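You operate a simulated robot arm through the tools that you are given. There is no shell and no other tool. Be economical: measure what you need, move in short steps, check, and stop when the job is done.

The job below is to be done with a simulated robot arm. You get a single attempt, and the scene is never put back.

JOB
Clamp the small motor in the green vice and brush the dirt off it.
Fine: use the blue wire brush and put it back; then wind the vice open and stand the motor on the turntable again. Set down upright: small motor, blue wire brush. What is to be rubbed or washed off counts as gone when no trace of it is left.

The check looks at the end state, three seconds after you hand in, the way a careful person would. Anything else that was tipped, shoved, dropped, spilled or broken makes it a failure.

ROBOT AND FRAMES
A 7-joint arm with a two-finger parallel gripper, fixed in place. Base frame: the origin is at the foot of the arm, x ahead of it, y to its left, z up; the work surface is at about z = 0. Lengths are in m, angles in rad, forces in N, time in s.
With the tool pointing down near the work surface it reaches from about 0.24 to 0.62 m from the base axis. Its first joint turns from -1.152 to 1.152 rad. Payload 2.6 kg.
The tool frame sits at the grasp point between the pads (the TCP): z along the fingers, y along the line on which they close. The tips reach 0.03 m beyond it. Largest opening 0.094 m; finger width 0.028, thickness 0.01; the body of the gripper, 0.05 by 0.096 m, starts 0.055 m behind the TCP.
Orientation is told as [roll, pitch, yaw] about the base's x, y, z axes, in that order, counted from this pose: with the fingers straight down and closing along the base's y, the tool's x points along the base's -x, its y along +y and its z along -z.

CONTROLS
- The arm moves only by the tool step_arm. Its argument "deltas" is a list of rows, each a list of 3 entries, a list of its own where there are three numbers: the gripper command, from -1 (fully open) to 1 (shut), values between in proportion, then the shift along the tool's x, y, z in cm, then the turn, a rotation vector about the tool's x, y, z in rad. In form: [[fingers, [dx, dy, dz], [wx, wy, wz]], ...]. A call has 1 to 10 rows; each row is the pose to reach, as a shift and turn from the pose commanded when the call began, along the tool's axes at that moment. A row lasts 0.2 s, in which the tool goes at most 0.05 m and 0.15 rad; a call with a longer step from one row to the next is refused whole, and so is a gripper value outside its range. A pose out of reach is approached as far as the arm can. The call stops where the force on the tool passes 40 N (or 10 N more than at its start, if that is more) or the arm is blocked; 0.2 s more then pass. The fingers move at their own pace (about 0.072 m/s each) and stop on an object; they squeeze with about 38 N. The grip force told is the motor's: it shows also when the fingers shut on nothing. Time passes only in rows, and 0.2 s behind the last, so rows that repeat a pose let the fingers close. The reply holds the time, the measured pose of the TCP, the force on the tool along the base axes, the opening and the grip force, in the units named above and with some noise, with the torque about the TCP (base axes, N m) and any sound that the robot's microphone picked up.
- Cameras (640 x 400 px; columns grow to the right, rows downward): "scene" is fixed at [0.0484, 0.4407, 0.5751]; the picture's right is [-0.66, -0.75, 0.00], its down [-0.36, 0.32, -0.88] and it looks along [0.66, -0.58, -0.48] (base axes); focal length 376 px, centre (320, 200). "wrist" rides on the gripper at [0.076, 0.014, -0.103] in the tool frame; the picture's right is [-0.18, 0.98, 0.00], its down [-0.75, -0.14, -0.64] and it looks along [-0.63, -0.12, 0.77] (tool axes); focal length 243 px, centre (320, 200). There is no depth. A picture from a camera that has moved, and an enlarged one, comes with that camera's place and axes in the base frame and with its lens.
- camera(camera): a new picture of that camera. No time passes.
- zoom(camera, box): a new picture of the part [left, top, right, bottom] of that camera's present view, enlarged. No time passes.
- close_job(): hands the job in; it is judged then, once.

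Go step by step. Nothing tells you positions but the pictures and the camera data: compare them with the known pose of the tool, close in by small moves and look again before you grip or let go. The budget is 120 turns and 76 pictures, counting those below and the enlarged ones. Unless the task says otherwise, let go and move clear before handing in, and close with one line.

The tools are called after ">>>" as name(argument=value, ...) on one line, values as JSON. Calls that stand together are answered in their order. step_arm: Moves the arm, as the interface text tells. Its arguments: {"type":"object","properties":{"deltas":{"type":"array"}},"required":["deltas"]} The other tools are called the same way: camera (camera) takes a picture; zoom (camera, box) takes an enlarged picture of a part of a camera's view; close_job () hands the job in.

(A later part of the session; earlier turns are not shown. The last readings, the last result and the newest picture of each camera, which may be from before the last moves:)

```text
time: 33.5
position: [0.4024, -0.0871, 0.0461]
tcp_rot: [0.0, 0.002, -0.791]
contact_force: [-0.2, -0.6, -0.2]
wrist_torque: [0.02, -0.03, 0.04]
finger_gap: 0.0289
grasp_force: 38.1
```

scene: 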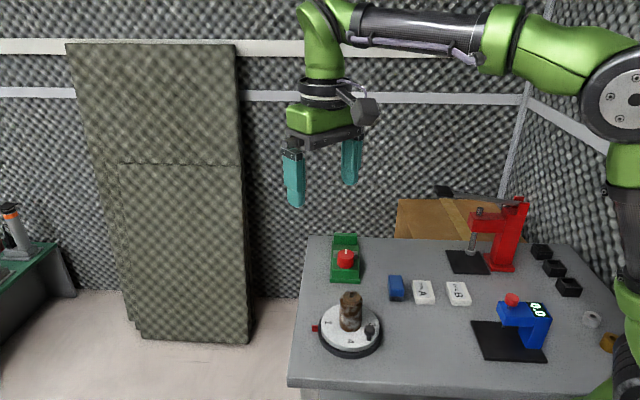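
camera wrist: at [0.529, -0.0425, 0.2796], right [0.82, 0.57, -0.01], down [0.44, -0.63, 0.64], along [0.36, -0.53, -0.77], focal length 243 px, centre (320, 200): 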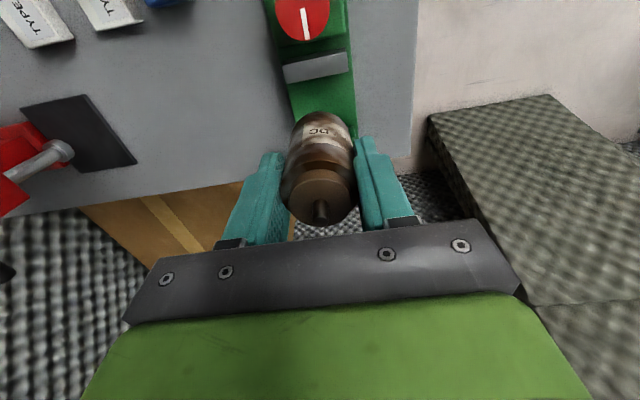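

Brush gripped (29 mm wide). I lift it and check.

>>> step_arm(deltas=[[1, [0, 0, -2], [0, 0, 0]], [1, [0, 0, -6], [0, 0, 0]], [1, [0, 0, -11], [0, 0, 0]], [1, [0, 0, -12], [0, 0, 0]]])

>>> zoom(camera="scene", box=[330, 150, 450, 290])

```text
time: 34.5
position: [0.403, -0.0866, 0.1693]
tcp_rot: [-0.003, 0.004, -0.792]
contact_force: [1.0, 0.0, -0.9]
wrist_torque: [0.0, 0.02, 0.02]
finger_gap: 0.0289
grasp_force: 37.7
```

```text
2.86 times, centred on (390, 220) of scene
camera zoom: at [0.0484, 0.4407, 0.5751], right [-0.66, -0.75, 0.0], down [-0.36, 0.32, -0.88], along [0.66, -0.58, -0.48], focal length 1073 px, centre (120, 143)
```

zoom: 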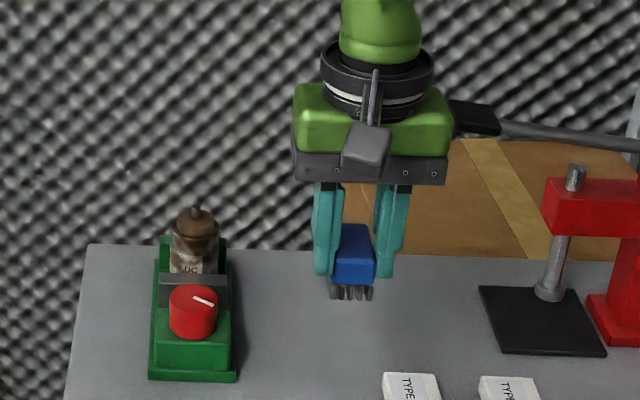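

The brush hangs square, and its bristles reach 46 mm below the TCP. I carry it to the robot-side flank of the vice while turning its end toward the motor.

>>> step_arm(deltas=[[1, [-1.4, 0.1, 0], [0, 0, -0.15]], [1, [-2.8, 0.2, 0], [0, 0, -0.3]], [1, [-4.2, 0.3, 0], [0, 0, -0.45]], [1, [-5.6, 0.4, 0], [0, 0, -0.6]], [1, [-7, 0.5, 0], [0, 0, -0.75]], [1, [-8.5, 0.6, 0], [0, 0, -0.9]], [1, [-9.9, 0.7, 0], [0, 0, -1.05]], [1, [-11.3, 0.7, 0], [0, 0, -1.2]], [1, [-12.7, 0.7, 0], [0, 0, -1.35]], [1, [-14.1, 0.7, 0], [0, 0, -1.5]]])

>>> step_arm(deltas=[[1, [0, 0, 0], [0, 0, -0.077]], [1, [0, 0, 0], [0, 0, -0.077]]])

>>> camera(camera="wrist")

```text
time: 36.7
position: [0.5051, -0.183, 0.1667]
tcp_rot: [0.002, 0.001, 0.708]
contact_force: [-0.1, -0.6, 0.3]
wrist_torque: [0.0, 0.03, 0.0]
finger_gap: 0.0292
grasp_force: 38.0
```

```text
time: 37.3
position: [0.5052, -0.1825, 0.1684]
tcp_rot: [0.001, -0.001, 0.785]
contact_force: [1.0, -1.4, 0.6]
wrist_torque: [0.0, 0.02, -0.01]
finger_gap: 0.0289
grasp_force: 38.2
```

```text
32 pictures are left
camera wrist: at [0.4403, -0.2261, 0.2701], right [-0.56, 0.83, 0.0], down [0.63, 0.43, 0.64], along [0.53, 0.36, -0.77], focal length 243 px, centre (320, 200)
```

wrist: 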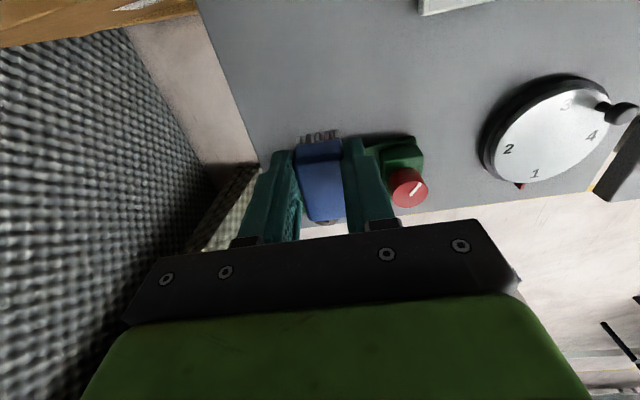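

I tilt the brush about 0.5 rad so the bristle tips lead toward the motor, and lower it beside the motor.

>>> step_arm(deltas=[[1, [0, -0.3, 1], [0, -0.12, 0]], [1, [0, -0.3, 3], [0, -0.25, 0]], [1, [-0.5, -0.3, 5.5], [0, -0.38, 0]], [1, [-1.2, -0.3, 7.5], [0, -0.5, 0]], [1, [-1.7, -0.3, 8.3], [0, -0.5, 0]], [1, [-1.7, -0.3, 8.3], [0, -0.5, 0]]])

>>> zoom(camera="scene", box=[300, 190, 440, 290])

```text
time: 38.3
position: [0.516, -0.1788, 0.109]
tcp_rot: [-0.01, -0.463, 0.776]
contact_force: [-2.2, 2.6, 15.0]
wrist_torque: [-1.4, 1.39, -0.49]
finger_gap: 0.029
grasp_force: 38.3
stopped in row 4: the force on the tool passed its limit at 75 N (the readings are from after the stop); the commanded pose is now the measured one
```

```text
4.00 times, centred on (370, 240) of scene
camera zoom: at [0.0483, 0.4407, 0.5751], right [-0.66, -0.75, 0.0], down [-0.36, 0.31, -0.88], along [0.66, -0.58, -0.48], focal length 1502 px, centre (120, 40)
```

zoom: 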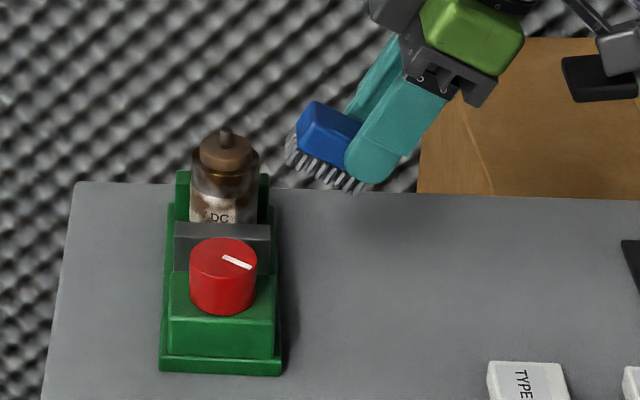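

Something was touched, possibly the press's lever with the wrist camera. I look at the whole scene.

>>> zoom(camera="scene", box=[370, 130, 570, 280])

```text
2.67 times, centred on (470, 205) of scene
camera zoom: at [0.0483, 0.4407, 0.5751], right [-0.66, -0.75, 0.0], down [-0.36, 0.31, -0.88], along [0.66, -0.58, -0.48], focal length 1002 px, centre (-80, 187)
```

zoom: 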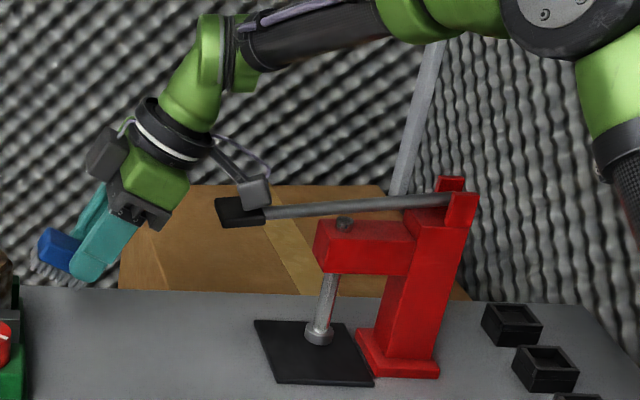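

The wrist camera pressed the press's lever end down. I back straight up at once and see whether the lever returns.

>>> step_arm(deltas=[[1, [-0.9, 0, -1.8], [0, 0, 0]], [1, [-1.8, 0, -3.6], [0, 0, 0]], [1, [-2.7, 0, -5.4], [0, 0.1, 0]], [1, [-3.2, 0, -6.3], [0, 0.23, 0]], [1, [-3.2, 0, -6.3], [0, 0.35, 0]], [1, [-3.2, 0, -6.3], [0, 0.47, 0]]])

>>> zoom(camera="scene", box=[370, 130, 570, 280])

```text
time: 39.7
position: [0.514, -0.1773, 0.178]
tcp_rot: [-0.004, 0.01, 0.772]
contact_force: [-0.3, 0.1, -0.9]
wrist_torque: [0.02, 0.01, 0.01]
finger_gap: 0.0291
grasp_force: 38.6
```

```text
2.67 times, centred on (470, 205) of scene
camera zoom: at [0.0484, 0.4407, 0.5751], right [-0.66, -0.75, 0.0], down [-0.36, 0.32, -0.88], along [0.66, -0.58, -0.48], focal length 1002 px, centre (-80, 187)
```

zoom: 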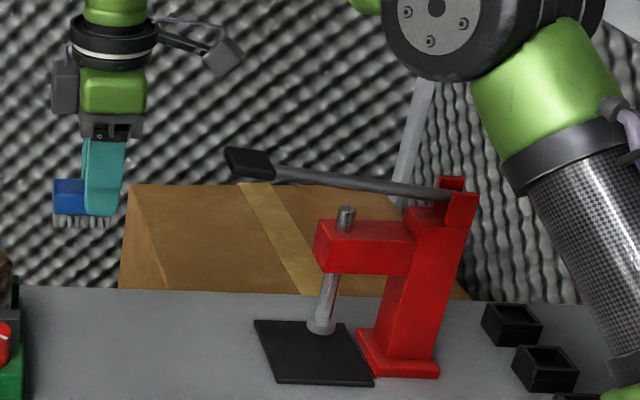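

The lever sprang back to where it was. I'll brush with the tool vertical instead, using the bristle end against the motor's side, which keeps the camera well away from the lever.

>>> step_arm(deltas=[[1, [-0.5, -0.1, 2], [0, 0, -0.013]], [1, [-1.0, -0.1, 5], [0, 0, -0.013]], [1, [-2.0, -0.1, 7.8], [0, 0, -0.013]], [1, [-3.2, -0.1, 7.8], [0, 0, -0.013]], [1, [-3.2, -0.1, 7.8], [0, 0, -0.013]]])

>>> zoom(camera="scene", box=[310, 190, 450, 290])

```text
time: 40.9
position: [0.5397, -0.1566, 0.0988]
tcp_rot: [-0.004, 0.011, 0.783]
contact_force: [-1.9, -1.8, -0.5]
wrist_torque: [-0.1, 0.12, -0.02]
finger_gap: 0.029
grasp_force: 37.7
```

```text
4.00 times, centred on (380, 240) of scene
camera zoom: at [0.0484, 0.4407, 0.5751], right [-0.66, -0.75, 0.0], down [-0.36, 0.32, -0.88], along [0.66, -0.58, -0.48], focal length 1502 px, centre (80, 40)
```

zoom: 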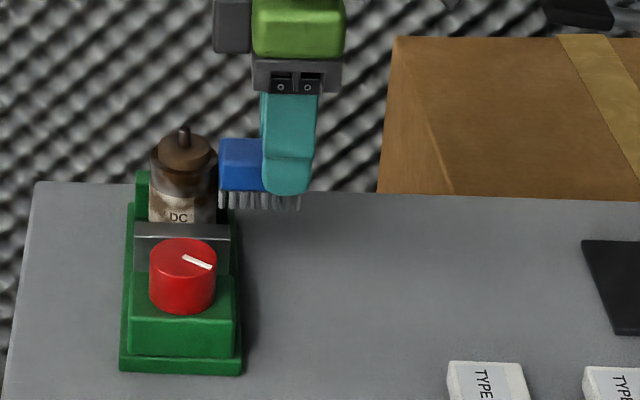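

The bristle end is already touching the motor lightly. I press 1 mm more and make some up-and-down strokes, then look for an effect.

>>> step_arm(deltas=[[1, [-0.1, 0, 1.5], [0, 0, 0]], [1, [-0.1, 0, 3.2], [0, 0, 0]], [1, [-0.1, 0, 1], [0, 0, 0]], [1, [-0.1, 0, -1.5], [0, 0, 0]], [1, [-0.1, 0, 1], [0, 0, 0]], [1, [-0.1, 0, 3.2], [0, 0, 0]], [1, [-0.1, 0, 1], [0, 0, 0]], [1, [-0.1, 0, -1.5], [0, 0, 0]]])

>>> zoom(camera="scene", box=[325, 215, 385, 265])

```text
time: 42.7
position: [0.539, -0.1554, 0.1133]
tcp_rot: [-0.006, 0.008, 0.787]
contact_force: [0.1, 0.3, 0.0]
wrist_torque: [-0.01, -0.03, 0.02]
finger_gap: 0.029
grasp_force: 37.8
```

```text
8.00 times, centred on (355, 240) of scene
camera zoom: at [0.0484, 0.4407, 0.5751], right [-0.66, -0.75, 0.0], down [-0.36, 0.32, -0.88], along [0.66, -0.58, -0.48], focal length 3005 px, centre (40, -120)
```

zoom: 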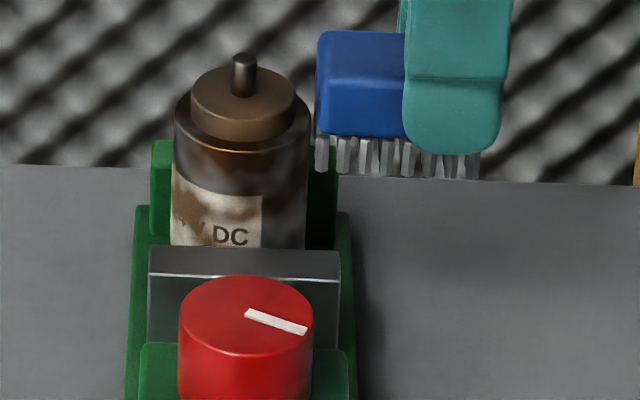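

No clear change yet. I press a little harder and make more strokes.

>>> step_arm(deltas=[[1, [-0.3, 0, 1], [0, 0, 0]], [1, [-0.3, 0, 3], [0, 0, 0]], [1, [-0.3, 0, 4.6], [0, 0, 0]], [1, [-0.3, 0, 2.5], [0, 0, 0]], [1, [-0.3, 0, 0], [0, 0, 0]], [1, [-0.3, 0, 2.5], [0, 0, 0]], [1, [-0.3, 0, 4.6], [0, 0, 0]], [1, [-0.3, 0, 2.5], [0, 0, 0]], [1, [-0.3, 0, 1.5], [0, 0, 0]], [1, [-0.3, 0, 2.5], [0, 0, 0]]])

>>> zoom(camera="scene", box=[325, 215, 385, 265])

```text
time: 44.9
position: [0.5394, -0.1543, 0.0896]
tcp_rot: [-0.005, 0.009, 0.786]
contact_force: [0.0, 0.0, -0.6]
wrist_torque: [0.0, 0.02, 0.0]
finger_gap: 0.0291
grasp_force: 37.8
```

```text
8.00 times, centred on (355, 240) of scene
camera zoom: at [0.0484, 0.4407, 0.5751], right [-0.66, -0.75, 0.0], down [-0.36, 0.32, -0.88], along [0.66, -0.58, -0.48], focal length 3005 px, centre (40, -120)
```

zoom: 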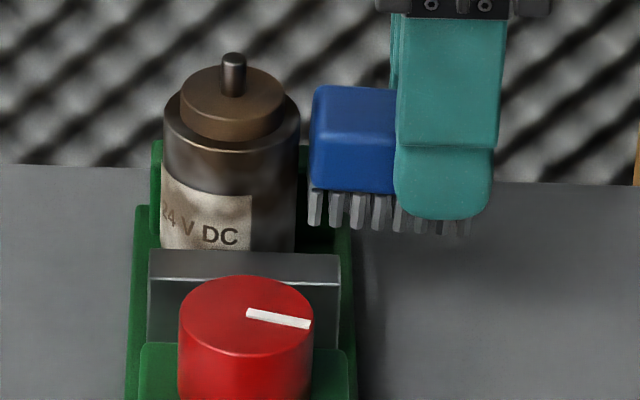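

It works: the label is clearly cleaner, although the motor slid about 3 mm in the jaws. I continue with only light pressure.

>>> step_arm(deltas=[[1, [-0.05, 0, -1], [0, 0, 0]], [1, [-0.1, 0, -2.5], [0, 0, 0]], [1, [-0.1, 0, 0], [0, 0, 0]], [1, [-0.1, 0, 2], [0, 0, 0]], [1, [-0.1, 0, 0], [0, 0, 0]], [1, [-0.1, 0, -2.5], [0, 0, 0]], [1, [-0.1, 0, 0], [0, 0, 0]], [1, [-0.1, 0, 2], [0, 0, 0]], [1, [-0.1, 0, 0], [0, 0, 0]], [1, [-0.1, 0, -2.0], [0, 0, 0]]])

>>> zoom(camera="scene", box=[325, 215, 385, 265])

```text
time: 47.1
position: [0.5413, -0.1536, 0.1074]
tcp_rot: [-0.005, 0.008, 0.786]
contact_force: [0.1, -0.1, -0.2]
wrist_torque: [-0.02, 0.01, 0.02]
finger_gap: 0.029
grasp_force: 37.6
```

```text
8.00 times, centred on (355, 240) of scene
camera zoom: at [0.0484, 0.4407, 0.5751], right [-0.66, -0.75, 0.0], down [-0.36, 0.32, -0.88], along [0.66, -0.58, -0.48], focal length 3005 px, centre (40, -120)
```

zoom: 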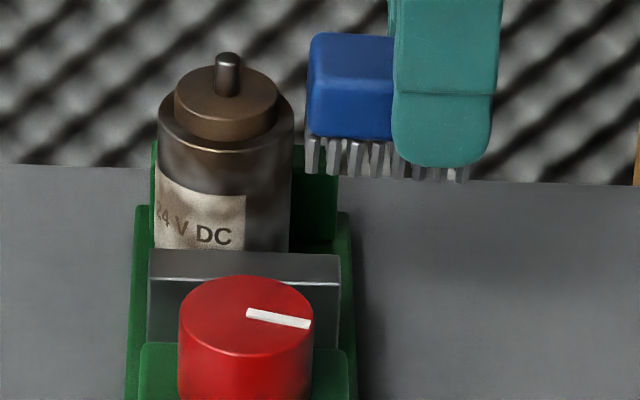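

Cleaner still, but the motor creeps sideways with vertical strokes. I switch to horizontal strokes along the jaw direction, where the jaws hold the motor, with bristles above jaw height.

>>> step_arm(deltas=[[1, [0, 0, 1.2], [0, 0, 0]], [1, [-0.15, 0, 1.2], [0, 0, 0]], [1, [-0.15, 1.2, 1.2], [0, 0, 0]], [1, [-0.15, -1.2, 1.2], [0, 0, 0]], [1, [-0.15, 1.2, 1.2], [0, 0, 0]], [1, [-0.15, -1.2, 1.2], [0, 0, 0]], [1, [-0.15, 1.2, 1.2], [0, 0, 0]], [1, [-0.15, -1.2, 1.2], [0, 0, 0]], [1, [-0.15, 1.2, 1.2], [0, 0, 0]], [1, [-0.15, 0, 1.2], [0, 0, 0]]])

>>> zoom(camera="scene", box=[325, 215, 385, 265])

```text
time: 49.3
position: [0.5411, -0.1508, 0.0971]
tcp_rot: [-0.006, 0.008, 0.786]
contact_force: [0.1, 0.8, -0.4]
wrist_torque: [-0.01, 0.01, -0.01]
finger_gap: 0.0291
grasp_force: 37.7
```

```text
8.00 times, centred on (355, 240) of scene
camera zoom: at [0.0484, 0.4407, 0.5751], right [-0.66, -0.75, 0.0], down [-0.36, 0.32, -0.88], along [0.66, -0.58, -0.48], focal length 3005 px, centre (40, -120)
```

zoom: 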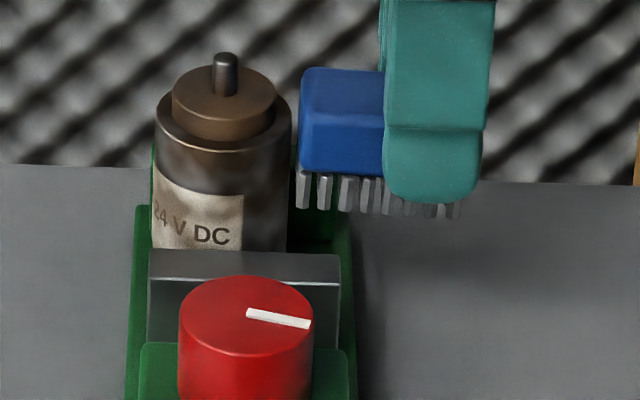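

Only a little progress and a tiny slip. I'll rest the bristles on the motor's top shoulder instead, beside the shaft, so the pressure goes down into the bed.

>>> step_arm(deltas=[[1, [0.2, 0, -1], [0, 0, 0]], [1, [0.2, 0, -4.6], [0, 0, 0]], [1, [-1.4, 0, -4.6], [0, 0, 0]], [1, [-1.4, 0, -4.2], [0, 0, 0]], [1, [-1.4, 0, -3.8], [0, 0, 0]], [1, [-1.4, 0, -3.5], [0, 0, 0]]])

>>> zoom(camera="scene", box=[325, 200, 385, 250])

```text
time: 50.7
position: [0.5528, -0.1431, 0.1312]
tcp_rot: [-0.005, 0.01, 0.786]
contact_force: [0.2, -0.2, -0.5]
wrist_torque: [-0.01, 0.02, 0.0]
finger_gap: 0.0291
grasp_force: 37.8
```

```text
8.00 times, centred on (355, 225) of scene
camera zoom: at [0.0484, 0.4407, 0.5751], right [-0.66, -0.75, 0.0], down [-0.36, 0.32, -0.88], along [0.66, -0.58, -0.48], focal length 3005 px, centre (40, 0)
```

zoom: 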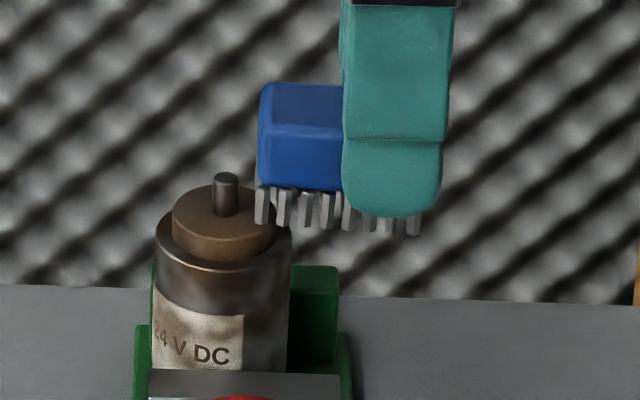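

>>> step_arm(deltas=[[1, [-0.3, 0, 0], [0, 0, 0]], [1, [-0.3, 0, 0.15], [0, 0, 0]], [1, [-0.3, 0, 0.3], [0, 0, 0]], [1, [-0.3, 0, 0.4], [0, 0, 0]]])

```text
time: 51.7
position: [0.5557, -0.1401, 0.1284]
tcp_rot: [-0.004, 0.01, 0.786]
contact_force: [-0.5, 0.8, -0.7]
wrist_torque: [-0.01, 0.0, -0.01]
finger_gap: 0.0293
grasp_force: 37.3
```

>>> step_arm(deltas=[[1, [0, 0, 0.15], [0, 0, 0]], [1, [0, 0, 0.3], [0, 0, 0]], [1, [0, 0, 0.45], [0, 0, 0]], [1, [0, 0, 0.6], [0, 0, 0]]])

```text
time: 52.7
position: [0.5547, -0.1402, 0.1229]
tcp_rot: [-0.006, 0.006, 0.785]
contact_force: [-1.8, 0.1, 4.5]
wrist_torque: [0.08, -0.06, 0.02]
finger_gap: 0.0292
grasp_force: 38.2
```

Contact with about 5 N on the cap. I now stroke back and forth along the jaw direction.

>>> step_arm(deltas=[[1, [0, 0.5, 0.1], [0, 0, 0]], [1, [0, 1.0, 0.1], [0, 0, 0]], [1, [0, 0, 0.1], [0, 0, 0]], [1, [0, -1.0, 0.1], [0, 0, 0]], [1, [0, 0, 0.1], [0, 0, 0]], [1, [0, 1.0, 0.1], [0, 0, 0]], [1, [0, 0, 0.1], [0, 0, 0]], [1, [0, -1.0, 0.1], [0, 0, 0]], [1, [0, 0, 0.1], [0, 0, 0]], [1, [0, 1.0, 0.1], [0, 0, 0]]])

>>> zoom(camera="scene", box=[325, 205, 385, 255])

```text
time: 54.9
position: [0.5469, -0.1344, 0.1223]
tcp_rot: [-0.01, 0.008, 0.786]
contact_force: [2.0, -4.7, 15.9]
wrist_torque: [-0.03, -0.53, -0.11]
finger_gap: 0.0292
grasp_force: 38.8
```

```text
8.00 times, centred on (355, 230) of scene
camera zoom: at [0.0483, 0.4407, 0.5751], right [-0.66, -0.75, 0.0], down [-0.36, 0.32, -0.88], along [0.66, -0.58, -0.48], focal length 3005 px, centre (40, -40)
```

zoom: 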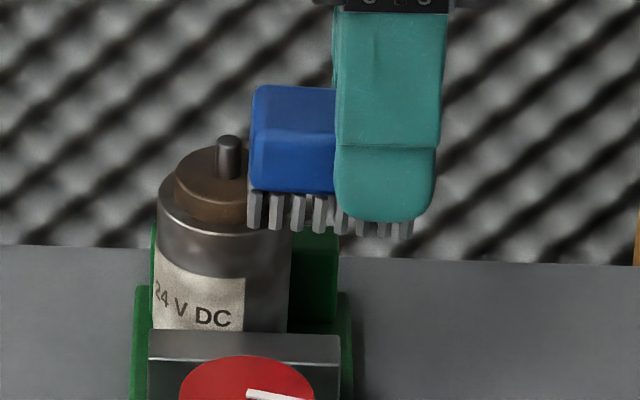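

Much cleaner now, and the motor didn't shift. I keep stroking this way.

>>> step_arm(deltas=[[1, [0, -1.0, 0], [0, 0, 0]], [1, [0, -2.0, 0], [0, 0, 0]], [1, [0, -1.0, 0], [0, 0, 0]], [1, [0, 0, 0], [0, 0, 0]], [1, [0, -1.0, 0], [0, 0, 0]], [1, [0, -2.0, 0], [0, 0, 0]], [1, [0, -1.0, 0], [0, 0, 0]], [1, [0, 0, 0], [0, 0, 0]], [1, [0, -1.0, 0], [0, 0, 0]], [1, [0, -2.0, 0], [0, 0, 0]]])

>>> step_arm(deltas=[[1, [0, 1.0, 0], [0, 0, 0]], [1, [0, 2.0, 0], [0, 0, 0]], [1, [0, 1.0, 0], [0, 0, 0]], [1, [0, 0, 0], [0, 0, 0]], [1, [0, 1.0, 0], [0, 0, 0]], [1, [0, 2.0, 0], [0, 0, 0]], [1, [0, 1.0, 0], [0, 0, 0]], [1, [0, 0, 0], [0, 0, 0]], [1, [0, 1.0, 0], [0, 0, 0]], [1, [0, 1.0, -2], [0, 0, 0]]])

>>> zoom(camera="scene", box=[325, 205, 385, 255])

```text
time: 57.1
position: [0.5627, -0.1467, 0.1229]
tcp_rot: [-0.004, 0.005, 0.787]
contact_force: [-4.2, 4.4, 14.1]
wrist_torque: [0.53, -0.13, 0.15]
finger_gap: 0.0293
grasp_force: 38.1
```

```text
time: 59.3
position: [0.5516, -0.1388, 0.1388]
tcp_rot: [-0.001, 0.012, 0.786]
contact_force: [0.2, -0.9, 0.1]
wrist_torque: [-0.02, 0.0, -0.02]
finger_gap: 0.0291
grasp_force: 38.4
```

```text
8.00 times, centred on (355, 230) of scene
camera zoom: at [0.0484, 0.4407, 0.5751], right [-0.66, -0.75, 0.0], down [-0.36, 0.32, -0.88], along [0.66, -0.58, -0.48], focal length 3005 px, centre (40, -40)
```

zoom: 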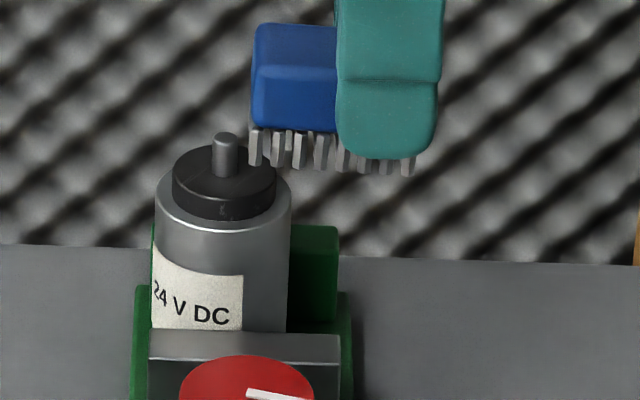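

The motor looks clean now: silver body, black cap, white label. One more set of strokes for safety, then I lift away.

>>> step_arm(deltas=[[1, [0, 0, 1], [0, 0, 0]], [1, [0, 0, 2.0], [0, 0, 0]], [1, [0, -1.0, 2.0], [0, 0, 0]], [1, [0, 0, 2.0], [0, 0, 0]], [1, [0, 1.0, 2.0], [0, 0, 0]], [1, [0, 0, 2.0], [0, 0, 0]], [1, [0, -1.0, 2.0], [0, 0, 0]], [1, [0, 0, 2.0], [0, 0, 0]], [1, [0, 0, 0], [0, 0, 0]], [1, [1, 0, -3.5], [0, 0, 0]]])

>>> zoom(camera="scene", box=[330, 205, 380, 255])

```text
time: 61.5
position: [0.5483, -0.1473, 0.1763]
tcp_rot: [-0.005, 0.011, 0.785]
contact_force: [0.7, -0.1, -0.6]
wrist_torque: [-0.02, 0.01, -0.02]
finger_gap: 0.0292
grasp_force: 38.4
```

```text
8.00 times, centred on (355, 230) of scene
camera zoom: at [0.0484, 0.4407, 0.5751], right [-0.66, -0.75, 0.0], down [-0.36, 0.32, -0.88], along [0.66, -0.58, -0.48], focal length 3005 px, centre (40, -40)
```

zoom: 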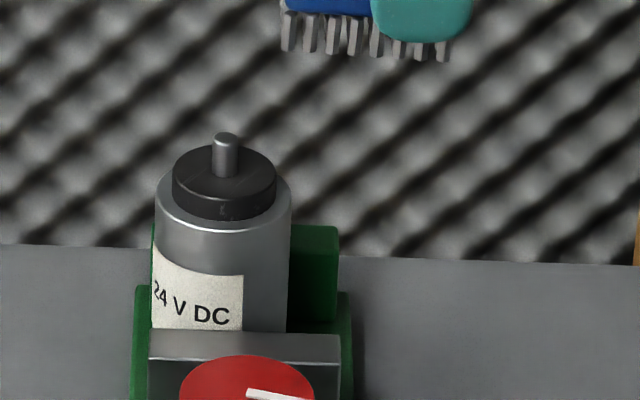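

Clean all over. I take the brush back to its original spot.

>>> step_arm(deltas=[[1, [0.6, 1.4, 0], [0, 0, 0.15]], [1, [1.2, 2.9, 0], [0, 0, 0.3]], [1, [1.8, 4.4, 0], [0, 0, 0.45]], [1, [2.4, 5.8, 0], [0, 0, 0.6]], [1, [3.0, 7.3, 0], [0, 0, 0.75]], [1, [3.6, 8.7, 0], [0, 0, 0.9]], [1, [4.2, 10.2, 0], [0, 0, 1.05]], [1, [4.9, 11.7, 0], [0, 0, 1.2]], [1, [5.5, 13.1, 0], [0, 0, 1.35]], [1, [6.07, 14.57, 0], [0, 0, 1.5]]])

>>> step_arm(deltas=[[1, [0, 0, 2], [0, -0.005, 0.04]], [1, [0, 0, 5], [0, -0.01, 0.076]], [1, [0, 0, 5], [0, -0.01, 0.076]]])

>>> zoom(camera="wrist", box=[180, 60, 460, 260])

```text
time: 63.7
position: [0.4013, -0.0864, 0.1747]
tcp_rot: [-0.008, -0.005, -0.718]
contact_force: [0.4, 0.5, -1.4]
wrist_torque: [-0.01, 0.03, 0.02]
finger_gap: 0.0295
grasp_force: 38.4
```

```text
time: 64.5
position: [0.4, -0.0884, 0.1255]
tcp_rot: [-0.008, -0.015, -0.79]
contact_force: [0.1, -0.5, -1.5]
wrist_torque: [-0.01, 0.05, 0.0]
finger_gap: 0.0293
grasp_force: 37.5
```

```text
2.00 times, centred on (320, 160) of wrist
camera zoom: at [0.3553, -0.0213, 0.2264], right [0.83, 0.56, 0.0], down [0.43, -0.62, 0.66], along [0.36, -0.54, -0.76], focal length 485 px, centre (320, 280)
```

zoom: 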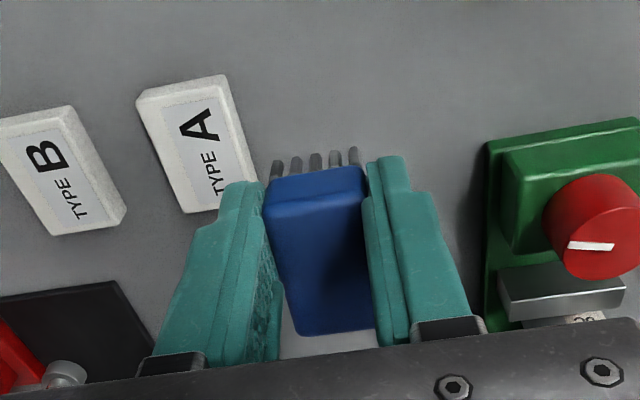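

Slight tilt to correct; then I lower the brush to just above the table at its old place.

>>> step_arm(deltas=[[1, [-0.05, 0.2, 3], [0.005, 0.016, 0]], [1, [-0.05, 0.2, 6], [0.005, 0.016, 0]], [1, [-0.05, 0.2, 7.4], [0.005, 0.016, 0]], [1, [-0.05, 0.2, 7.4], [0.005, 0.016, 0]]])

>>> zoom(camera="scene", box=[350, 230, 450, 310])

```text
time: 65.5
position: [0.401, -0.0858, 0.0502]
tcp_rot: [-0.011, 0.001, -0.788]
contact_force: [0.6, 0.5, -1.1]
wrist_torque: [0.04, 0.05, -0.04]
finger_gap: 0.0295
grasp_force: 38.2
```

```text
5.00 times, centred on (400, 270) of scene
camera zoom: at [0.0484, 0.4407, 0.5751], right [-0.66, -0.75, 0.0], down [-0.36, 0.32, -0.88], along [0.66, -0.58, -0.48], focal length 1878 px, centre (-80, -150)
```

zoom: 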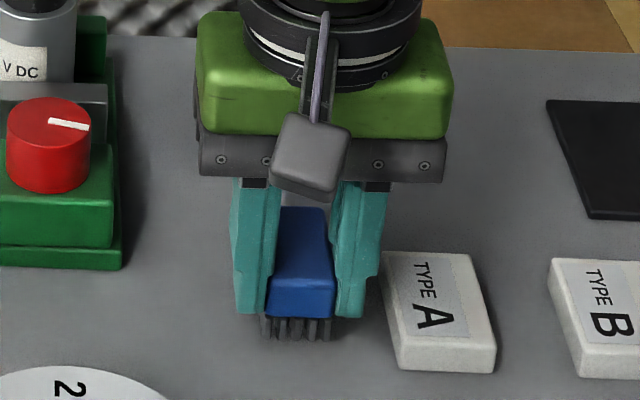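

>>> step_arm(deltas=[[1, [0, 0, 0.15], [0, 0, 0]], [1, [0, 0, 0.3], [0, 0, 0]], [1, [0, 0, 0.4], [0, 0, 0]], [1, [0, 0, 0.4], [0, 0, 0]]])

```text
time: 66.5
position: [0.4037, -0.0883, 0.0477]
tcp_rot: [-0.013, 0.001, -0.791]
contact_force: [0.6, 0.1, -1.9]
wrist_torque: [0.01, 0.03, 0.01]
finger_gap: 0.0294
grasp_force: 37.4
```

>>> step_arm(deltas=[[1, [0, 0, 0.1], [0, 0, 0]], [1, [0, 0, 0.2], [0, 0, 0]], [1, [0, 0, 0.2], [0, 0, 0]]])

```text
time: 67.3
position: [0.4035, -0.0876, 0.0462]
tcp_rot: [-0.014, -0.001, -0.79]
contact_force: [0.3, -0.1, -0.3]
wrist_torque: [-0.02, 0.04, -0.01]
finger_gap: 0.0293
grasp_force: 38.2
```

The brush rests on the table. I open a little and rise.

>>> step_arm(deltas=[[0.3, [0, 0, 0.05], [0, 0, 0]], [0.15, [0, 0, 0.05], [0, 0, 0]], [0.15, [0, 0, 0.05], [0, 0, 0]], [0.15, [0, 0, -1], [0, 0, 0]], [0.15, [0, 0, -4], [0, 0, 0]], [0.15, [0, 0, -8], [0, 0, 0]], [-0.28, [0, 0, -10], [0, 0, 0]]])

>>> zoom(camera="scene", box=[300, 210, 460, 310])

```text
time: 68.9
position: [0.4042, -0.0865, 0.1462]
tcp_rot: [-0.016, 0.0, -0.791]
contact_force: [-0.6, 0.0, 0.2]
wrist_torque: [-0.01, 0.02, -0.02]
finger_gap: 0.0604
grasp_force: 0.0
```

```text
4.00 times, centred on (380, 260) of scene
camera zoom: at [0.0484, 0.4407, 0.5751], right [-0.66, -0.75, 0.0], down [-0.36, 0.32, -0.88], along [0.66, -0.58, -0.48], focal length 1502 px, centre (80, -40)
```

zoom: 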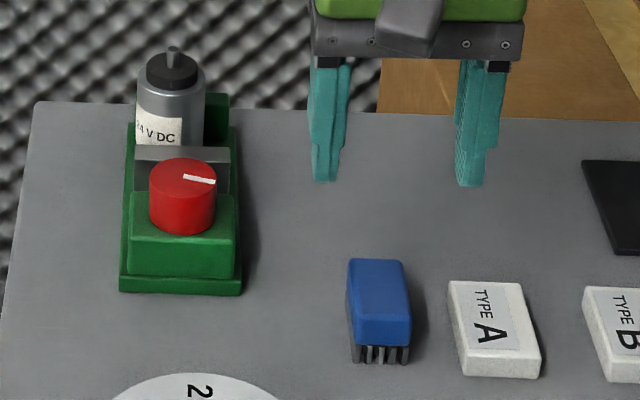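

Brush is back and upright. Now I go to the knob to wind the vice open.

>>> step_arm(deltas=[[-0.28, [-2, 3.6, 0], [-0.011, 0.011, 0]], [-0.28, [-4, 7.2, 0], [-0.011, 0.011, 0]], [-0.28, [-5.83, 10.6, 0], [-0.011, 0.011, 0]], [-0.28, [-5.83, 10.6, 0], [-0.011, 0.011, 0]]])

>>> step_arm(deltas=[[-0.28, [0, 0, 0], [0, 0, 0.13]], [-0.28, [0, 0, 0], [0, 0, 0.26]], [-0.28, [0, 0, 0], [0, 0, 0.39]], [-0.28, [0, 0, 1], [0, 0, 0.52]], [-0.28, [0, 0, 3], [0, 0, 0.65]], [-0.28, [0, 0, 3], [0, 0, 0.65]]])

>>> zoom(camera="wrist", box=[180, 40, 460, 250])

```text
time: 69.9
position: [0.5241, -0.0519, 0.1434]
tcp_rot: [-0.003, 0.012, -0.79]
contact_force: [-0.1, -0.2, -0.1]
wrist_torque: [0.0, 0.04, 0.0]
finger_gap: 0.0599
grasp_force: 0.0
```

```text
time: 71.3
position: [0.5218, -0.0528, 0.1137]
tcp_rot: [-0.009, 0.005, -1.442]
contact_force: [0.8, -0.4, 0.1]
wrist_torque: [-0.01, 0.02, 0.01]
finger_gap: 0.0601
grasp_force: 0.1
```

```text
1.90 times, centred on (320, 145) of wrist
camera zoom: at [0.526, 0.024, 0.217], right [1.0, -0.06, -0.01], down [-0.04, -0.77, 0.64], along [-0.04, -0.64, -0.77], focal length 462 px, centre (320, 305)
```

zoom: 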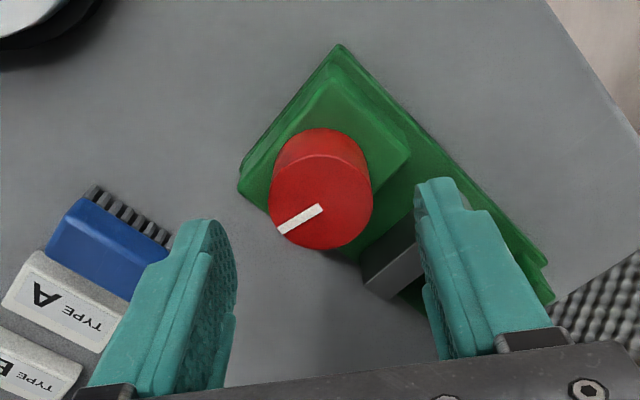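

Knob centred under the tool. I descend, grip, and wind counter-clockwise.

>>> step_arm(deltas=[[-0.28, [0, 0, 2], [0, 0, 0]], [-0.28, [0, 0, 3.55], [0, 0, 0]], [0.1, [0, 0, 3.55], [0, 0, 0]], [0.2, [0, 0, 3.55], [0, 0, 0]], [1, [0, 0, 3.55], [0, 0, 0]], [1, [0, 0, 3.55], [0, 0, 0]]])

>>> step_arm(deltas=[[1, [0, 0, 0], [0, 0, -0.12]], [1, [0, 0, 0], [0, 0, -0.24]], [1, [0, 0, 0], [0, 0, -0.36]], [1, [0, 0, 0], [0, 0, -0.48]], [1, [0, 0, 0], [0, 0, -0.6]], [1, [0, 0, 0], [0, 0, -0.72]], [1, [0, 0, 0], [0, 0, -0.84]], [1, [0, 0, 0], [0, 0, -0.96]], [1, [0, 0, 0], [0, 0, -1.08]], [1, [0, 0, 0], [0, 0, -1.2]]])

>>> step_arm(deltas=[[1, [0, 0, 0], [0, 0, -0.12]], [1, [0, 0, 0], [0, 0, -0.24]], [1, [0, 0, 0], [0, 0, -0.36]], [1, [0, 0, 0], [0, 0, -0.48]], [1, [0, 0, 0], [0, 0, -0.6]], [1, [0, 0, 0], [0, 0, -0.72]], [1, [0, 0, 0], [0, 0, -0.74]]])

>>> zoom(camera="scene", box=[315, 200, 385, 290])

```text
time: 72.7
position: [0.5211, -0.0515, 0.0779]
tcp_rot: [-0.009, 0.007, -1.441]
contact_force: [4.8, 1.0, -3.6]
wrist_torque: [0.16, -0.54, -0.01]
finger_gap: 0.0376
grasp_force: 45.1
```

```text
time: 74.9
position: [0.5189, -0.0536, 0.0782]
tcp_rot: [0.0, 0.016, -0.241]
contact_force: [-26.8, -4.2, 9.1]
wrist_torque: [-0.23, 1.4, -0.04]
finger_gap: 0.0373
grasp_force: 44.7
```

```text
time: 76.5
position: [0.5202, -0.0553, 0.0781]
tcp_rot: [0.002, 0.004, 0.5]
contact_force: [3.3, -16.4, -12.0]
wrist_torque: [-0.58, 0.21, -0.79]
finger_gap: 0.0377
grasp_force: 44.7
```

```text
4.44 times, centred on (350, 245) of scene
camera zoom: at [0.0485, 0.4407, 0.5751], right [-0.66, -0.75, 0.0], down [-0.36, 0.32, -0.88], along [0.66, -0.58, -0.48], focal length 1669 px, centre (187, 0)
```

zoom: 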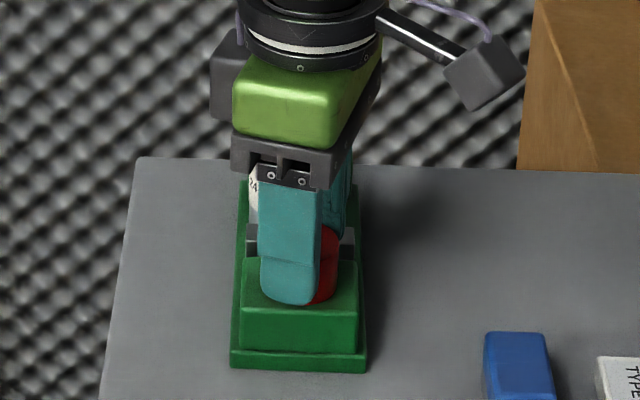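

Torque rose at the end, so the vice is at its open stop. I release the knob, rise and look.

>>> step_arm(deltas=[[-0.28, [0, 0, 0], [0, 0, 0]], [-0.28, [0, 0, 0], [0, 0, 0]], [-0.28, [0, 0, -3], [0, 0, 0.1]], [-0.28, [0, 0, -7], [0, 0, 0.24]], [-0.28, [0, 0, -7], [0, 0, 0.38]], [-0.28, [0, 0, -7], [0, 0, 0.52]], [-0.28, [0, 0, -7], [0, 0, 0.66]], [-0.28, [0, 0, -7], [0, 0, 0.8]], [-0.5, [0, 0, -7], [0, 0, 0.94]], [-0.5, [0, 0, -7], [0, 0, 1.08]]])

>>> step_arm(deltas=[[-0.5, [0, 0, 0], [0, 0, 0.1]], [-0.5, [0, 0, 0], [0, 0, 0.205]], [-0.5, [0, 0, 0], [0, 0, 0.205]]])

>>> zoom(camera="wrist", box=[200, 40, 440, 240])

>>> zoom(camera="scene", box=[315, 200, 385, 290])

```text
time: 78.7
position: [0.5198, -0.0543, 0.1491]
tcp_rot: [0.0, 0.013, -0.583]
contact_force: [-0.4, -0.1, 0.5]
wrist_torque: [0.0, 0.01, -0.01]
finger_gap: 0.0703
grasp_force: 0.1
```

```text
time: 79.5
position: [0.5218, -0.0523, 0.149]
tcp_rot: [-0.002, 0.01, -0.786]
contact_force: [0.5, 0.0, -0.8]
wrist_torque: [-0.01, 0.02, 0.02]
finger_gap: 0.0708
grasp_force: 0.0
```

```text
2.00 times, centred on (320, 140) of wrist
camera zoom: at [0.4784, 0.0103, 0.252], right [0.83, 0.56, 0.0], down [0.44, -0.64, 0.63], along [0.35, -0.53, -0.77], focal length 485 px, centre (320, 320)
```

zoom: 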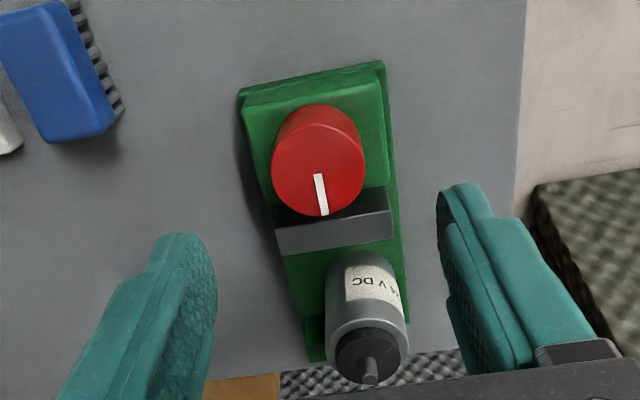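

```text
4.44 times, centred on (350, 245) of scene
camera zoom: at [0.0484, 0.4407, 0.5751], right [-0.66, -0.75, 0.0], down [-0.36, 0.32, -0.88], along [0.66, -0.58, -0.48], focal length 1669 px, centre (187, 0)
```

zoom: 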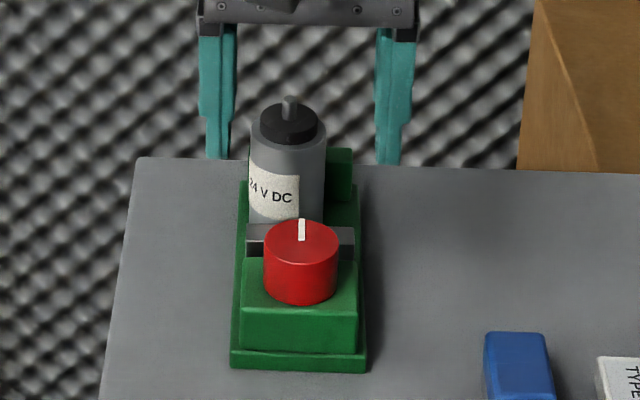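

The vice is fully open and the motor stands upright at about (0.589, -0.111). I move over it with a finger on each side.

>>> step_arm(deltas=[[-0.5, [-3, 0.2, 0], [-0.008, -0.005, 0]], [-0.5, [-6, 0.4, 0], [-0.008, -0.005, 0]], [-0.5, [-8.9, 0.57, 0], [-0.008, -0.005, 0]], [-0.5, [-8.9, 0.57, 2], [-0.008, -0.005, 0]], [-0.5, [-8.9, 0.57, 2], [-0.008, -0.005, 0]]])

>>> zoom(camera="wrist", box=[200, 60, 440, 260])

>>> zoom(camera="scene", box=[315, 180, 385, 270])

```text
time: 80.7
position: [0.587, -0.1113, 0.1257]
tcp_rot: [0.006, 0.008, -0.786]
contact_force: [-0.1, 1.1, 0.4]
wrist_torque: [-0.05, 0.04, 0.03]
finger_gap: 0.0706
grasp_force: 0.0
```

```text
2.00 times, centred on (320, 160) of wrist
camera zoom: at [0.5423, -0.0481, 0.2301], right [0.83, 0.56, 0.0], down [0.43, -0.64, 0.64], along [0.36, -0.52, -0.77], focal length 485 px, centre (320, 280)
```

zoom: 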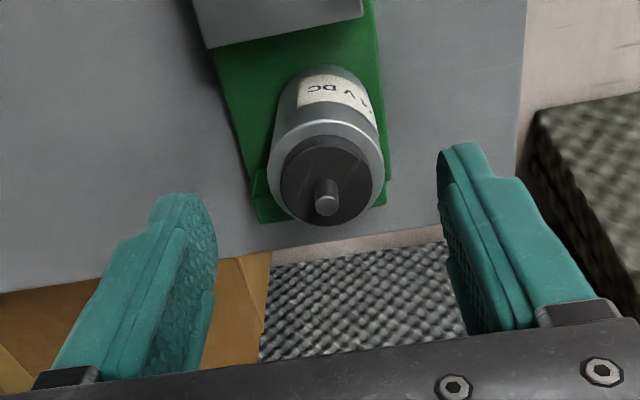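

```text
4.44 times, centred on (350, 225) of scene
camera zoom: at [0.0484, 0.4407, 0.5751], right [-0.66, -0.75, 0.0], down [-0.36, 0.32, -0.88], along [0.66, -0.58, -0.48], focal length 1669 px, centre (187, 89)
```

zoom: 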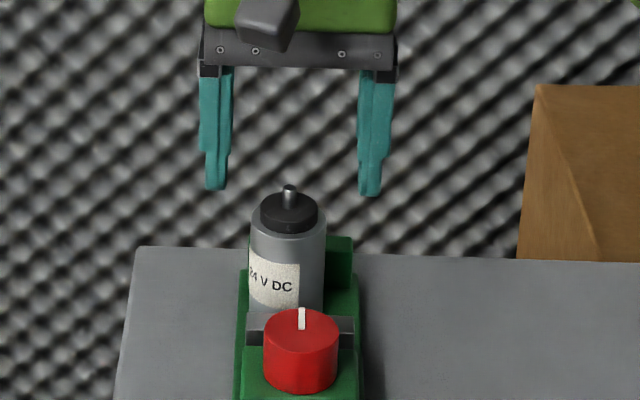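

Centred. I descend and close gently on the motor.

>>> step_arm(deltas=[[-0.5, [-0.15, 0.05, 2], [0, 0, 0]], [-0.5, [-0.15, 0.05, 4], [0, 0, 0]], [-0.5, [-0.15, 0.05, 5.3], [0, 0, 0]], [-0.2, [-0.15, 0.05, 5.3], [0, 0, 0]], [0.0, [-0.15, 0.05, 5.3], [0, 0, 0]], [0.06, [-0.15, 0.05, 5.3], [0, 0, 0]], [0.1, [-0.15, 0.05, 5.3], [0, 0, 0]], [0.15, [-0.15, 0.05, 5.3], [0, 0, 0]], [1, [-0.15, 0.05, 5.3], [0, 0, 0]], [1, [-0.15, 0.05, 5.3], [0, 0, 0]]])

```text
time: 82.9
position: [0.5886, -0.1128, 0.0733]
tcp_rot: [0.009, 0.007, -0.786]
contact_force: [0.1, 2.1, -0.2]
wrist_torque: [0.08, 0.0, 0.02]
finger_gap: 0.0435
grasp_force: 38.9
```

Gripped. I lift it straight out and check.

>>> step_arm(deltas=[[1, [0, 0, -1], [0, 0, 0]], [1, [0, 0, -4], [0, 0, 0]], [1, [0, 0, -8], [0, 0, 0]], [1, [0, 0, -10.8], [0, 0, 0]], [1, [0, 0, -10.8], [0, 0, 0]]])

>>> zoom(camera="scene", box=[300, 150, 400, 270])

```text
time: 84.1
position: [0.5876, -0.1126, 0.1821]
tcp_rot: [0.006, 0.007, -0.785]
contact_force: [0.2, -0.3, -2.6]
wrist_torque: [0.02, 0.02, -0.02]
finger_gap: 0.0435
grasp_force: 38.1
```

```text
3.33 times, centred on (350, 210) of scene
camera zoom: at [0.0484, 0.4407, 0.5751], right [-0.66, -0.75, 0.0], down [-0.36, 0.32, -0.88], along [0.66, -0.58, -0.48], focal length 1252 px, centre (220, 167)
```

zoom: 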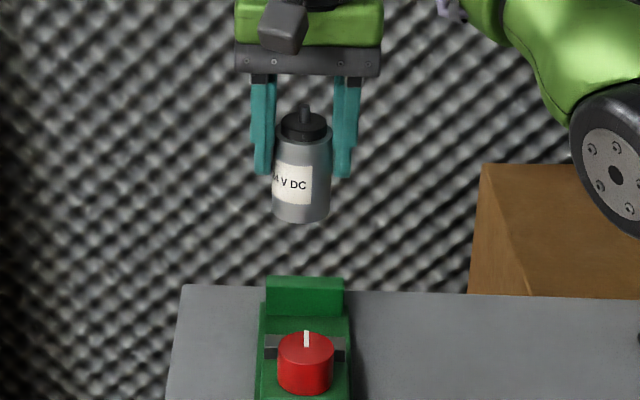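

The motor hangs straight. I carry it to above the turntable.

>>> step_arm(deltas=[[1, [3, -0.2, 0], [0, 0, 0]], [1, [7, -0.45, 0], [0, 0, 0]], [1, [11, -0.7, 0], [0, 0, 0]], [1, [15, -0.95, 0], [0, 0, 0]], [1, [19, -1.2, 0], [0, 0, 0]], [1, [23, -1.45, 0], [0, 0, 0]], [1, [25.6, -1.6, 0], [0, 0, 0]], [1, [25.6, -1.6, 3], [0, 0, 0]], [1, [25.6, -1.6, 6], [0, 0, 0]], [1, [25.6, -1.6, 6], [0, 0, 0]]])

>>> zoom(camera="scene", box=[290, 220, 410, 370])

>>> zoom(camera="wrist", box=[180, 0, 460, 240])

```text
time: 86.3
position: [0.3977, 0.0574, 0.1238]
tcp_rot: [0.006, 0.006, -0.787]
contact_force: [0.5, -0.5, -3.2]
wrist_torque: [0.0, 0.03, 0.04]
finger_gap: 0.0437
grasp_force: 38.3
```

```text
2.67 times, centred on (350, 295) of scene
camera zoom: at [0.0484, 0.4407, 0.5751], right [-0.66, -0.75, 0.0], down [-0.36, 0.32, -0.88], along [0.66, -0.58, -0.48], focal length 1002 px, centre (240, -53)
```

zoom: 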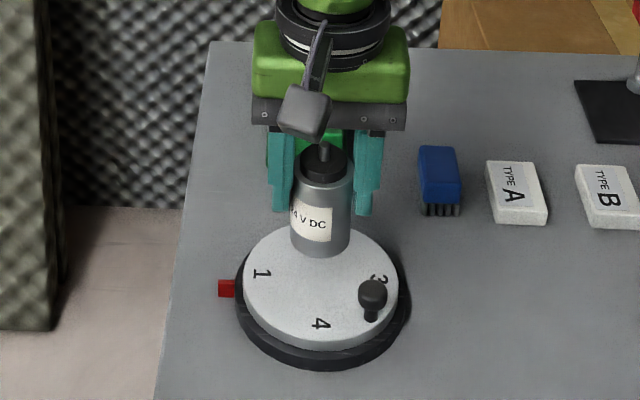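

```text
1.67 times, centred on (320, 120) of wrist
camera zoom: at [0.3532, 0.121, 0.2275], right [0.83, 0.56, 0.01], down [0.43, -0.64, 0.64], along [0.36, -0.52, -0.77], focal length 404 px, centre (320, 333)
```

zoom: 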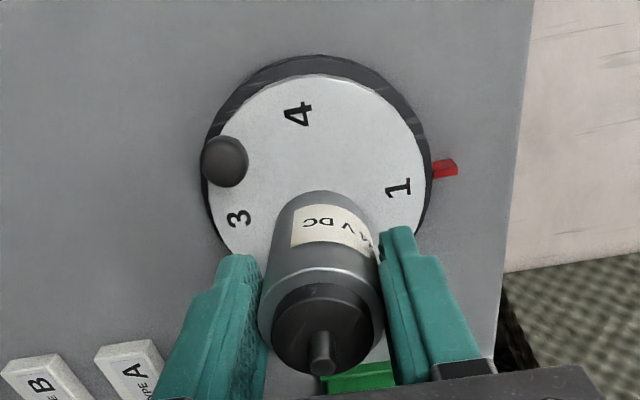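

Well placed over the plate. I lower to just above it and then by feel.

>>> step_arm(deltas=[[1, [0, 0, 2], [0, 0, 0]], [1, [0, 0, 3.2], [0, 0, 0]], [1, [0, 0, 3.6], [0, 0, 0]], [1, [0, 0, 3.75], [0, 0, 0]], [1, [0, 0, 3.85], [0, 0, 0]]])

```text
time: 87.5
position: [0.397, 0.0568, 0.0857]
tcp_rot: [0.005, 0.007, -0.786]
contact_force: [0.1, -0.6, -3.2]
wrist_torque: [0.02, 0.0, -0.02]
finger_gap: 0.0436
grasp_force: 38.0
```

>>> step_arm(deltas=[[1, [0, 0, 0.1], [0, 0, 0]], [1, [0, 0, 0.2], [0, 0, 0]], [1, [0, 0, 0.2], [0, 0, 0]]])

```text
time: 88.3
position: [0.3973, 0.0568, 0.0847]
tcp_rot: [0.007, 0.006, -0.786]
contact_force: [-1.3, -0.4, -0.2]
wrist_torque: [-0.08, 0.13, -0.04]
finger_gap: 0.0436
grasp_force: 37.9
```

The plate carries it now. I lower a hair more, look, then release.

>>> step_arm(deltas=[[1, [0, 0, 0.05], [0, 0, 0]], [1, [0, 0, 0.1], [0, 0, 0]]])

>>> zoom(camera="scene", box=[310, 260, 390, 350])

```text
time: 88.9
position: [0.3984, 0.0567, 0.0833]
tcp_rot: [0.01, 0.004, -0.789]
contact_force: [-0.7, -2.8, 18.4]
wrist_torque: [-0.04, 0.31, 0.02]
finger_gap: 0.0437
grasp_force: 37.8
```

```text
4.44 times, centred on (350, 305) of scene
camera zoom: at [0.0483, 0.4407, 0.5751], right [-0.66, -0.75, 0.0], down [-0.36, 0.32, -0.88], along [0.66, -0.58, -0.48], focal length 1669 px, centre (187, -267)
```

zoom: 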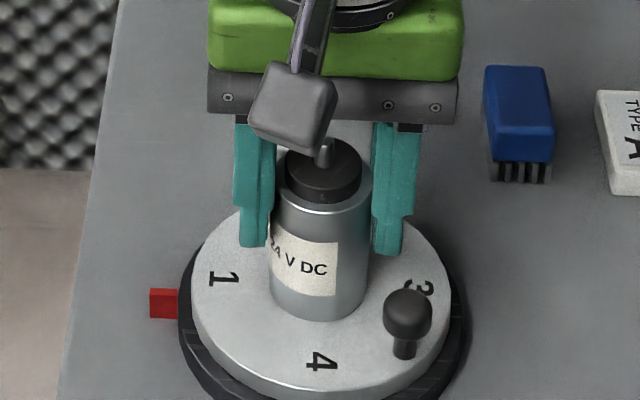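

It stands flat on the plate. I ease the pressure, open slowly and rise clear.

>>> step_arm(deltas=[[1, [0, 0, -0.07], [0, 0, 0]], [0.05, [0, 0, -0.07], [0, 0, 0]], [-0.1, [0, 0, -0.07], [0, 0, 0]], [-0.5, [0, 0, -0.07], [0, 0, 0]], [-0.5, [0, 0, -0.07], [0, 0, 0]], [-0.5, [0, 0, -3], [0, 0, 0]], [-0.5, [0, 0, -7], [0, 0, 0]], [-0.5, [0, 0, -11], [0, 0, 0]], [-0.5, [5, 0, -14], [0, 0, 0]], [-0.5, [5, 0, -14], [0, 0, 0]]])

>>> zoom(camera="scene", box=[290, 220, 410, 370])

>>> camera(camera="scene")

```text
refused: row 9 steps farther than a row can; nothing moved
```

```text
2.67 times, centred on (350, 295) of scene
camera zoom: at [0.0483, 0.4407, 0.5751], right [-0.66, -0.75, 0.0], down [-0.36, 0.32, -0.88], along [0.66, -0.58, -0.48], focal length 1002 px, centre (240, -53)
```

zoom: 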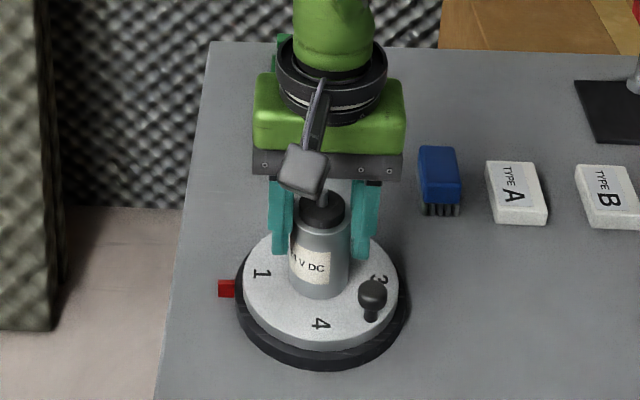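

```text
5 pictures are left
```

scene: 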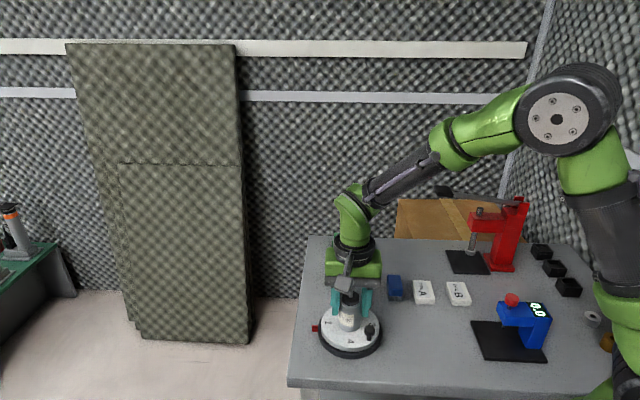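

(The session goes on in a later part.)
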